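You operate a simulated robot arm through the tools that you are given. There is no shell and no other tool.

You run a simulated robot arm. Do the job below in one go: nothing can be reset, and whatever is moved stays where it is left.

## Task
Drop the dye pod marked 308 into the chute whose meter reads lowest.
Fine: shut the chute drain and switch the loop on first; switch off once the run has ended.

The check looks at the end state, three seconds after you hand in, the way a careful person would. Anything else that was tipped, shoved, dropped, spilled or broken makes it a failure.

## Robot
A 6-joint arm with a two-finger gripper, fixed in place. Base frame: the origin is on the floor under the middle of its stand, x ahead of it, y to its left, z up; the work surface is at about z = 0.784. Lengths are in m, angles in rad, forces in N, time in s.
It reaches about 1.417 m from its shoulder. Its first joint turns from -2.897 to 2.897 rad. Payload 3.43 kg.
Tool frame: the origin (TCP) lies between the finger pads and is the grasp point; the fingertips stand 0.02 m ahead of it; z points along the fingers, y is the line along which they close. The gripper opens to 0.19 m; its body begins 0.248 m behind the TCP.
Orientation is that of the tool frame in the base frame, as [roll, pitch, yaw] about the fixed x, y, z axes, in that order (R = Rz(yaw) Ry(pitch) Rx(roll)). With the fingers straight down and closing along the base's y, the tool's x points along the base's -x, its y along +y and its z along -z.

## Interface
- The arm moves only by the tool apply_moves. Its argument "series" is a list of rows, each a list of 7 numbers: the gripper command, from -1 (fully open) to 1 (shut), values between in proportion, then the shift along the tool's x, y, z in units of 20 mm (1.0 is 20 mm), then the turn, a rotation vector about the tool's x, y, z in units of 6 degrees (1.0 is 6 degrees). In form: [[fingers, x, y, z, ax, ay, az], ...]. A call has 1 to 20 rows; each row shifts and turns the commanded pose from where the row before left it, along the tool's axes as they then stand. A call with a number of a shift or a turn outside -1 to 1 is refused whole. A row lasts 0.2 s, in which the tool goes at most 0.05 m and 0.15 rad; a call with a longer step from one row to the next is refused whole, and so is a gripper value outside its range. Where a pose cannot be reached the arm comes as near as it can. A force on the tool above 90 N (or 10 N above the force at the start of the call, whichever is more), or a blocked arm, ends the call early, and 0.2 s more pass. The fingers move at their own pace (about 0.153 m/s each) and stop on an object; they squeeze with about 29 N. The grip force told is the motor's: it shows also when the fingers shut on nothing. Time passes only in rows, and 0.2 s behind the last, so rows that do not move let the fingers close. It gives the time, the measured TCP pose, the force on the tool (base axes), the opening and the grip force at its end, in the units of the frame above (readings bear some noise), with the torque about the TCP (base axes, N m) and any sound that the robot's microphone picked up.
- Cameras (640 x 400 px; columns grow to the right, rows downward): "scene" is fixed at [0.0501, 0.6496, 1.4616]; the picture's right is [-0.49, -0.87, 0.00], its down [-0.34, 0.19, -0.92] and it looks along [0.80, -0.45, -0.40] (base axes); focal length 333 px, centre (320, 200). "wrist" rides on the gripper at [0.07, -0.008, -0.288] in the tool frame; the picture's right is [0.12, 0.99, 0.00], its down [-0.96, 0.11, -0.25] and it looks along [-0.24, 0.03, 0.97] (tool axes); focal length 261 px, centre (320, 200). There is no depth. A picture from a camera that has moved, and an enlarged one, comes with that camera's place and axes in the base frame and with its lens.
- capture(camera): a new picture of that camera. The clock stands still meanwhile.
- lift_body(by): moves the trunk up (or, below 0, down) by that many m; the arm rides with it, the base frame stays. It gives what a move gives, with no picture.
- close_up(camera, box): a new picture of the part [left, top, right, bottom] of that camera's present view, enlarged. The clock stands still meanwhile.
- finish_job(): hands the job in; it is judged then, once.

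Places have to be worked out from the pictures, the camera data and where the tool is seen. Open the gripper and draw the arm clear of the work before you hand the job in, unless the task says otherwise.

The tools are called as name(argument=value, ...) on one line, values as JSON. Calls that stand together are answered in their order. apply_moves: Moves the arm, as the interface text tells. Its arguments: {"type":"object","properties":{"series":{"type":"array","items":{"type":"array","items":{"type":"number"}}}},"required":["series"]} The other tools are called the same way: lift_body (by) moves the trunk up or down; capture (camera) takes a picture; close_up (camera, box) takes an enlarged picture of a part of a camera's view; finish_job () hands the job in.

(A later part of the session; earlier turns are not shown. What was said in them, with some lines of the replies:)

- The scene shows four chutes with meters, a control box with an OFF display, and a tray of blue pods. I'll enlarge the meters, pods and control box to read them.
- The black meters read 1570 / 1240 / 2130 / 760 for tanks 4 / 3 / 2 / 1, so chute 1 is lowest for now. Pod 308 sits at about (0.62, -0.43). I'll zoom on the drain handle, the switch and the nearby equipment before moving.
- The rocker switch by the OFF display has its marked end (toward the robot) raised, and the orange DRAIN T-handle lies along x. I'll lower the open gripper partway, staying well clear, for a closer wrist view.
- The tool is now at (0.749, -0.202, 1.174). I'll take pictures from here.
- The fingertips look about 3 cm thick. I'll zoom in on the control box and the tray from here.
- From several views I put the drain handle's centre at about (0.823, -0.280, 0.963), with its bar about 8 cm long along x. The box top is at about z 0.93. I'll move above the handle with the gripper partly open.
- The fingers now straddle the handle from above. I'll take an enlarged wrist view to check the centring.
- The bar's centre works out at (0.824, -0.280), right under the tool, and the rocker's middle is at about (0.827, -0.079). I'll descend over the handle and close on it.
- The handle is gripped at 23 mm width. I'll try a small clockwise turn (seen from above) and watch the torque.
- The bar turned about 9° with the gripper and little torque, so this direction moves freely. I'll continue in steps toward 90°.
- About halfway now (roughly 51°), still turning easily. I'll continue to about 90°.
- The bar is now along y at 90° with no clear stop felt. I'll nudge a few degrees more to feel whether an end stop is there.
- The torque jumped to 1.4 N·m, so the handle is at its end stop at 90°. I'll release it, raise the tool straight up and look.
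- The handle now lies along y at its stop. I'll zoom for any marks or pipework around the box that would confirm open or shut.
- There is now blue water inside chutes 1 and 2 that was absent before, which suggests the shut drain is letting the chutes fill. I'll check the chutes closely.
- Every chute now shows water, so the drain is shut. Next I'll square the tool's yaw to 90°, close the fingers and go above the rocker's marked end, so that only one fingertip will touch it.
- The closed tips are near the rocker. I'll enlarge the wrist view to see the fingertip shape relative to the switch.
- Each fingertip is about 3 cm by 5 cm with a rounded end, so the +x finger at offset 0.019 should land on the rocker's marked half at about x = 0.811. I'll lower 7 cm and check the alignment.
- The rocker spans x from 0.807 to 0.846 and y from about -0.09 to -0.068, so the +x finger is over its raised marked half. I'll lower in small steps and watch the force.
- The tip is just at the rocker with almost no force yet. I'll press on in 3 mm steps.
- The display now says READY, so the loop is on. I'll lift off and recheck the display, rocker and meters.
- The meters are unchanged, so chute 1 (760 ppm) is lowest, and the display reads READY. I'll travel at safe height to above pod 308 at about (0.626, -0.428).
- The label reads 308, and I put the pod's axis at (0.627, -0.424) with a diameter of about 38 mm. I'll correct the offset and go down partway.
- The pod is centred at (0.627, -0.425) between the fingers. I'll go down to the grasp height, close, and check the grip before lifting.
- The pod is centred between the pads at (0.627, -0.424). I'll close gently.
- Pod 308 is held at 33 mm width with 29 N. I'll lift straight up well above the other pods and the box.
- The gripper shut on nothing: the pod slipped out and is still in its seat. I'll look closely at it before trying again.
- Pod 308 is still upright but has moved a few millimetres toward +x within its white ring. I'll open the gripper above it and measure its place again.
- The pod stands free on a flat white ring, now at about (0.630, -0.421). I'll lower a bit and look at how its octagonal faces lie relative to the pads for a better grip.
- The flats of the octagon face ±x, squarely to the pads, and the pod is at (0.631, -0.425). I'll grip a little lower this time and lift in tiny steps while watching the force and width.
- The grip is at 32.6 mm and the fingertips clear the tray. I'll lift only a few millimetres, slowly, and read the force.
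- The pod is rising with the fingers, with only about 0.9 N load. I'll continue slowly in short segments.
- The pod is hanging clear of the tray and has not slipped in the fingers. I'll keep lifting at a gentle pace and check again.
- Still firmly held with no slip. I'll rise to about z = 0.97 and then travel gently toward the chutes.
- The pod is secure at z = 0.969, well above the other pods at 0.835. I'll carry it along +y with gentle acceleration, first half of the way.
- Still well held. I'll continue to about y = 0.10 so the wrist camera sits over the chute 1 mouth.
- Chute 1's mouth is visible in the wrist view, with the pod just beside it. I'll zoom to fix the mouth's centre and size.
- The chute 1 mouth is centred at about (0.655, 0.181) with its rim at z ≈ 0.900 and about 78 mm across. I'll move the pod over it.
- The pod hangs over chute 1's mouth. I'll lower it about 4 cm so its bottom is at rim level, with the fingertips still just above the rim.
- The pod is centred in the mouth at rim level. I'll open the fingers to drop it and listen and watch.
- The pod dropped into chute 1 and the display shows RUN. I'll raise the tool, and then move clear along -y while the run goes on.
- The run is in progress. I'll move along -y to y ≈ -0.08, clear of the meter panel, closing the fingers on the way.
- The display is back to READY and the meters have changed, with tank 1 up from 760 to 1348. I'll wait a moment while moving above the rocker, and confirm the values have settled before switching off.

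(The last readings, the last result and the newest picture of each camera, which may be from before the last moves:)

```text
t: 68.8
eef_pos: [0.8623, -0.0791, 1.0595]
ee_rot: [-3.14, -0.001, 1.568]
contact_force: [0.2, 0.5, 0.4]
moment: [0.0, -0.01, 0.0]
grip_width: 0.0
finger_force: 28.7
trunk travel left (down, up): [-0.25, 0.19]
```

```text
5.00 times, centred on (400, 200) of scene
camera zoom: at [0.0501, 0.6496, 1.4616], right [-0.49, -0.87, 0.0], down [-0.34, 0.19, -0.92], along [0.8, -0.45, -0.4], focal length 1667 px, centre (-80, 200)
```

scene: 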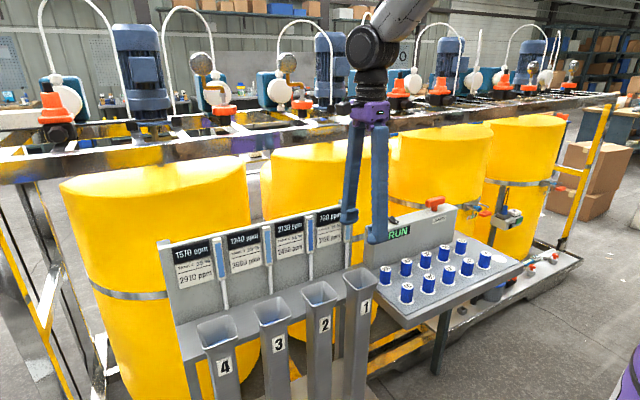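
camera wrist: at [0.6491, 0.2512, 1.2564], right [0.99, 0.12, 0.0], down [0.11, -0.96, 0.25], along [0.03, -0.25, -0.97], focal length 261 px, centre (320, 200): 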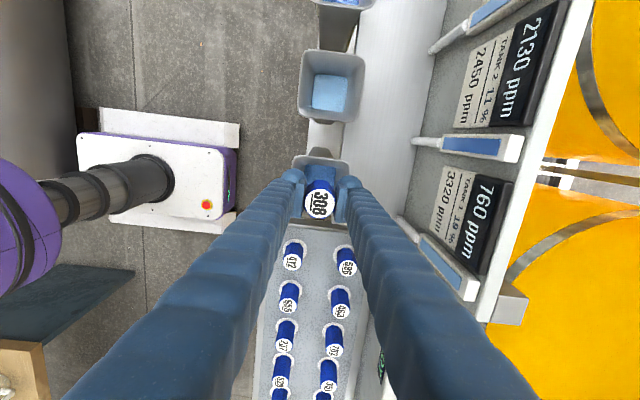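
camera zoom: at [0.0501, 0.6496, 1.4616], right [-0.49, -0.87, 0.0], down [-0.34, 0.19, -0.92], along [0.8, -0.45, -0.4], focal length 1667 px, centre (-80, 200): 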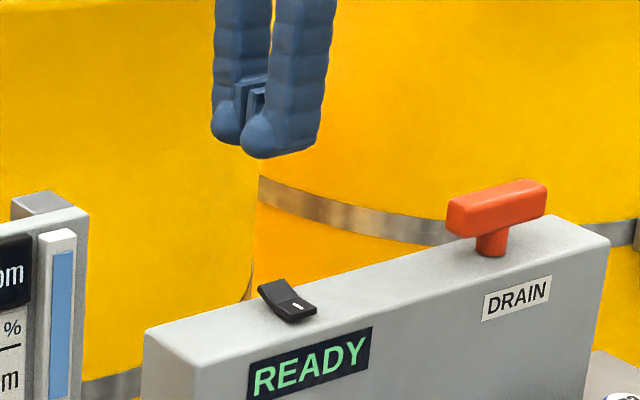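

The values are unchanged (1520 / 1444 / 1979 / 1348) and the display shows READY, so the run has ended. The rocker's far end is now raised at x ≈ 0.845, right under the -x finger, so I'll lower toward it.

apply_moves(series=[[1, 0, 0, 0.8, 0, 0, 0], [1, 0, 0, 0.9, 0, 0, 0], [1, 0, 0, 0.9, 0, 0, 0], [1, 0, 0, 0.9, 0, 0, 0], [1, 0, 0, 0.7, 0, 0, 0], [1, 0, 0, 0, 0, 0, 0]])

close_up(camera="scene", box=[360, 170, 440, 240])

close_up(camera="wrist", box=[260, 130, 380, 220])

```text
t: 70.2
eef_pos: [0.8626, -0.0791, 0.9751]
ee_rot: [-3.141, -0.001, 1.57]
contact_force: [-0.1, 0.0, 0.2]
moment: [-0.01, -0.04, 0.02]
grip_width: 0.0
finger_force: 28.8
trunk travel left (down, up): [-0.25, 0.19]
```

```text
5.71 times, centred on (400, 205) of scene
camera zoom: at [0.0501, 0.6496, 1.4616], right [-0.49, -0.87, 0.0], down [-0.34, 0.19, -0.92], along [0.8, -0.45, -0.4], focal length 1905 px, centre (-137, 171)
```

zoom: 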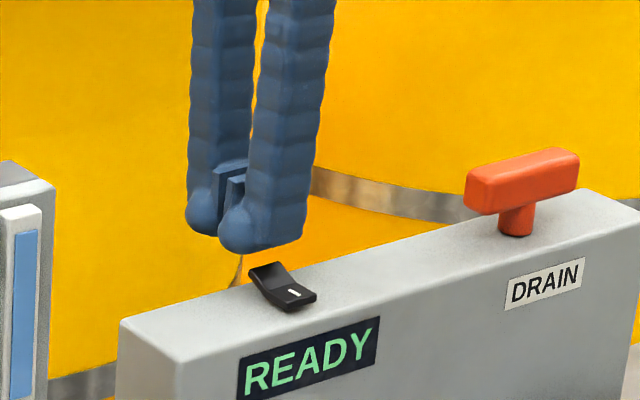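

```text
4.44 times, centred on (320, 175) of wrist
camera zoom: at [0.8553, -0.0095, 1.2631], right [0.99, 0.12, 0.0], down [0.11, -0.96, 0.25], along [0.03, -0.25, -0.97], focal length 1158 px, centre (320, 311)
```

zoom: 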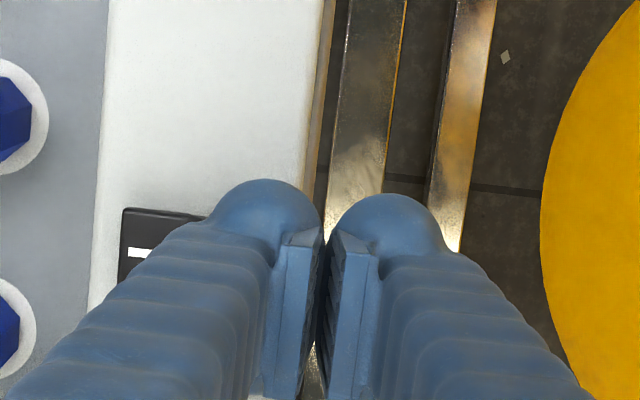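

The -x fingertip lines up with the raised end of the rocker. I'll press down in small steps.

apply_moves(series=[[1, 0, 0, 0.25, 0, 0, 0], [1, 0, 0, 0.2, 0, 0, 0], [1, 0, 0, 0.15, 0, 0, 0], [1, 0, 0, 0.15, 0, 0, 0], [1, 0, 0, 0, 0, 0, 0]])

close_up(camera="scene", box=[360, 170, 440, 240])

```text
t: 71.4
eef_pos: [0.8621, -0.0792, 0.9618]
ee_rot: [-3.141, 0.002, 1.57]
contact_force: [2.7, 0.0, 2.6]
moment: [0.0, 0.0, 0.06]
grip_width: 0.0
finger_force: 29.2
trunk travel left (down, up): [-0.25, 0.19]
```

```text
5.71 times, centred on (400, 205) of scene
camera zoom: at [0.0501, 0.6496, 1.4616], right [-0.49, -0.87, 0.0], down [-0.34, 0.19, -0.92], along [0.8, -0.45, -0.4], focal length 1905 px, centre (-137, 171)
```

zoom: 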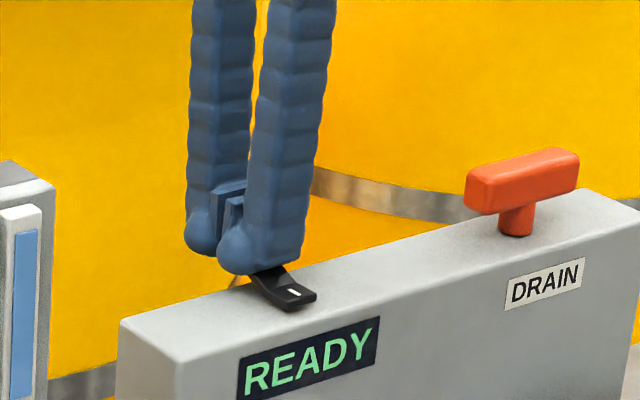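

The finger touches the rocker's outer edge with some sideways force. I'll back off a little, shift 5 mm toward -x to be more over the rocker, and press again.

apply_moves(series=[[1, 0, 0, -0.4, 0, 0, 0], [1, 0, -0.25, 0, 0, 0, 0], [1, 0, 0, 0.25, 0, 0, 0], [1, 0, 0, 0.15, 0, 0, 0], [1, 0, 0, 0.1, 0, 0, 0], [1, 0, 0, 0, 0, 0, 0]])

close_up(camera="scene", box=[360, 170, 440, 240])

```text
t: 72.8
eef_pos: [0.8583, -0.0797, 0.9597]
ee_rot: [3.142, 0.001, 1.572]
contact_force: [-1.7, -0.5, 6.5]
moment: [-0.04, 0.07, 0.04]
grip_width: 0.0
finger_force: 29.0
trunk travel left (down, up): [-0.25, 0.19]
```

```text
5.71 times, centred on (400, 205) of scene
camera zoom: at [0.0501, 0.6496, 1.4616], right [-0.49, -0.87, 0.0], down [-0.34, 0.19, -0.92], along [0.8, -0.45, -0.4], focal length 1905 px, centre (-137, 171)
```

zoom: 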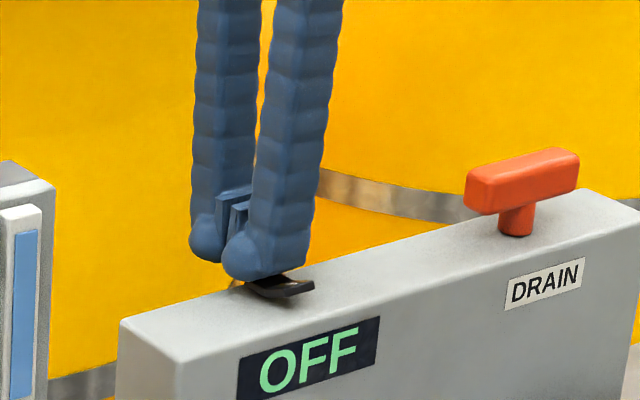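

The display now shows OFF. I'll lift straight off the switch and check that everything stays put.

apply_moves(series=[[1, 0, 0, -0.5, 0, 0, 0], [1, 0, 0, -0.9, 0, 0, 0], [1, 0, 0, -0.9, 0, 0, 0], [1, 0, 0, -0.9, 0, 0, 0], [1, 0, 0, -0.9, 0, 0, 0], [1, 0, 0, -0.9, 0, 0, 0], [1, 0, 0, -0.9, 0, 0, 0], [1, 0, 0, -0.9, 0, 0, 0], [1, 0, 0, 0, 0, 0, 0]])

close_up(camera="scene", box=[360, 180, 540, 310])

close_up(camera="scene", box=[150, 180, 400, 340])

```text
t: 74.8
eef_pos: [0.8578, -0.0789, 1.0952]
ee_rot: [-3.139, 0.0, 1.568]
contact_force: [0.5, -0.1, 0.0]
moment: [0.01, 0.01, 0.0]
grip_width: 0.0001
finger_force: 28.7
trunk travel left (down, up): [-0.25, 0.19]
```

```text
3.08 times, centred on (450, 245) of scene
camera zoom: at [0.0501, 0.6496, 1.4616], right [-0.49, -0.87, 0.0], down [-0.34, 0.19, -0.92], along [0.8, -0.45, -0.4], focal length 1026 px, centre (-80, 62)
```

zoom: 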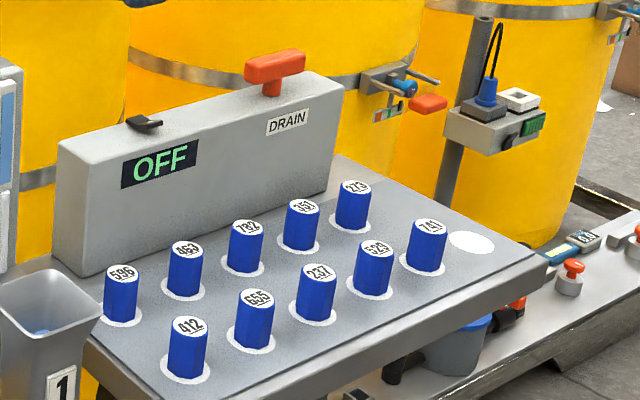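

```text
2.50 times, centred on (275, 260) of scene
camera zoom: at [0.0501, 0.6496, 1.4616], right [-0.49, -0.87, 0.0], down [-0.34, 0.19, -0.92], along [0.8, -0.45, -0.4], focal length 834 px, centre (432, 50)
```

zoom: 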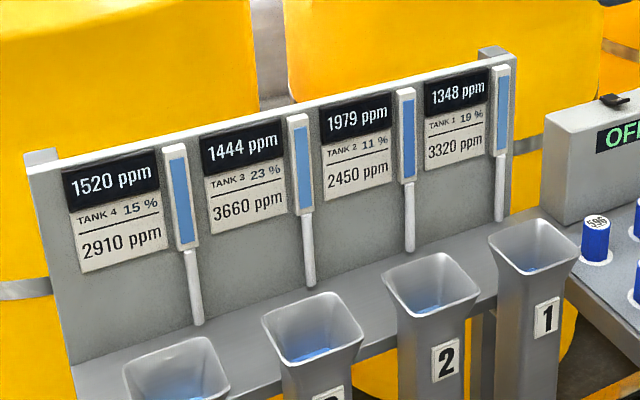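

The loop is off, the drain handle is still at its shut stop, and all ten other pods stand in place. I'll raise and draw the arm clear, then open the gripper.

apply_moves(series=[[1, 0, 0, -0.8, 0, 0, 0], [1, 0, 0, -0.9, 0, 0, 0], [1, 0, -0.5, -0.8, 0, 0, 0], [1, 0, -0.5, -0.8, 0, 0, 0], [1, 0, -0.5, -0.8, 0, 0, 0], [1, 0, -0.5, -0.8, 0, 0, 0], [1, 0, -0.5, -0.8, 0, 0, 0], [1, 0, -0.5, -0.8, 0, 0, 0], [1, 0, -0.5, -0.8, 0, 0, 0], [1, 0, -0.5, -0.8, 0, 0, 0], [0.3, 0, -0.5, -0.8, 0, 0, 0], [-0.3, 0, -0.5, -0.8, 0, 0, 0], [-1, 0, -0.5, 0, 0, 0, 0], [-1, 0, -0.5, 0, 0, 0, 0], [-1, 0, 0, 0, 0, 0, 0], [-1, 0, 0, 0, 0, 0, 0]])

capture(camera="scene")

capture(camera="wrist")

```text
t: 78.2
eef_pos: [0.7373, -0.0805, 1.2899]
ee_rot: [3.141, 0.0, 1.57]
contact_force: [0.3, -0.3, 0.4]
moment: [0.0, 0.0, 0.03]
grip_width: 0.1899
finger_force: 0.0
trunk travel left (down, up): [-0.25, 0.19]
```

```text
taken
```

scene: 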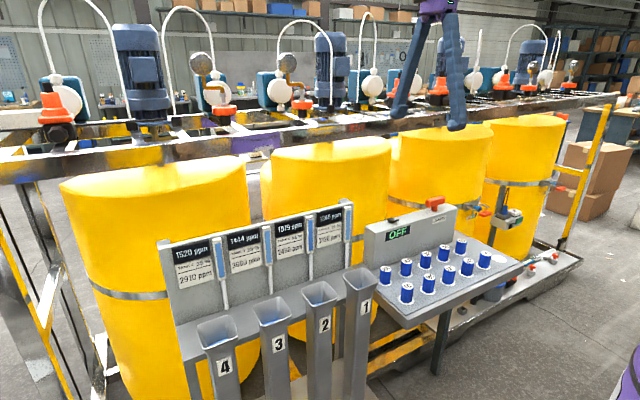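

```text
taken
camera wrist: at [0.7301, -0.0099, 1.5768], right [0.99, 0.12, 0.0], down [0.11, -0.96, 0.25], along [0.03, -0.25, -0.97], focal length 261 px, centre (320, 200)
```

wrist: 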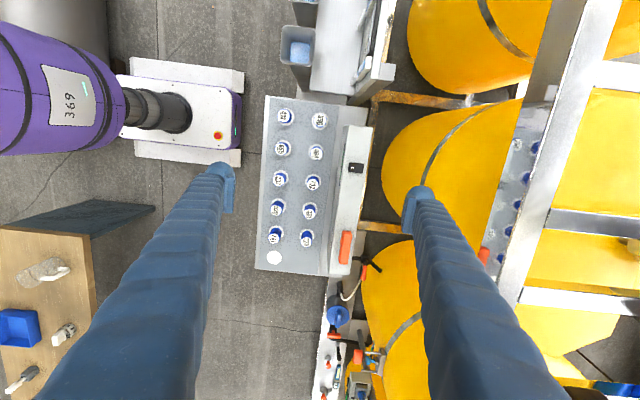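

Everything is in its final state: pod 308 is in chute 1, the run has ended, the loop is OFF and the drain is shut. The other pods are undisturbed and the arm is clear with the gripper open, so I'm handing in.

finish_job()

```text
The job is handed in.
```

Pod 308 is in chute 1, the loop is switched off and the drain is shut. I've handed the job in; no verdict has come back.

- **Chute choice:** Before the drop the meters read 760 ppm (tank 1), 1240 (tank 3), 1570 (tank 4) and 2130 (tank 2), so chute 1 was lowest. I used the black displays, not the printed figures below them.
- **Drain:** I turned the DRAIN handle 90° clockwise until it hit its stop. Water then showed in the chutes, which is how I judged it shut. I left it shut.
- **Loop:** I switched it on and the display went from OFF to READY. It showed RUN when the pod dropped, then READY again a few seconds later. I switched it off once the meters had stopped changing, with tank 1 at 1348 ppm.
- **One slip:** On my first try the pod slid out of the fingers while still on the tray. It stayed upright, only a few millimetres out of place, and the second, slower lift held.

The last pictures show the other ten pods in their places and nothing tipped or spilled. The arm is clear with the gripper open.
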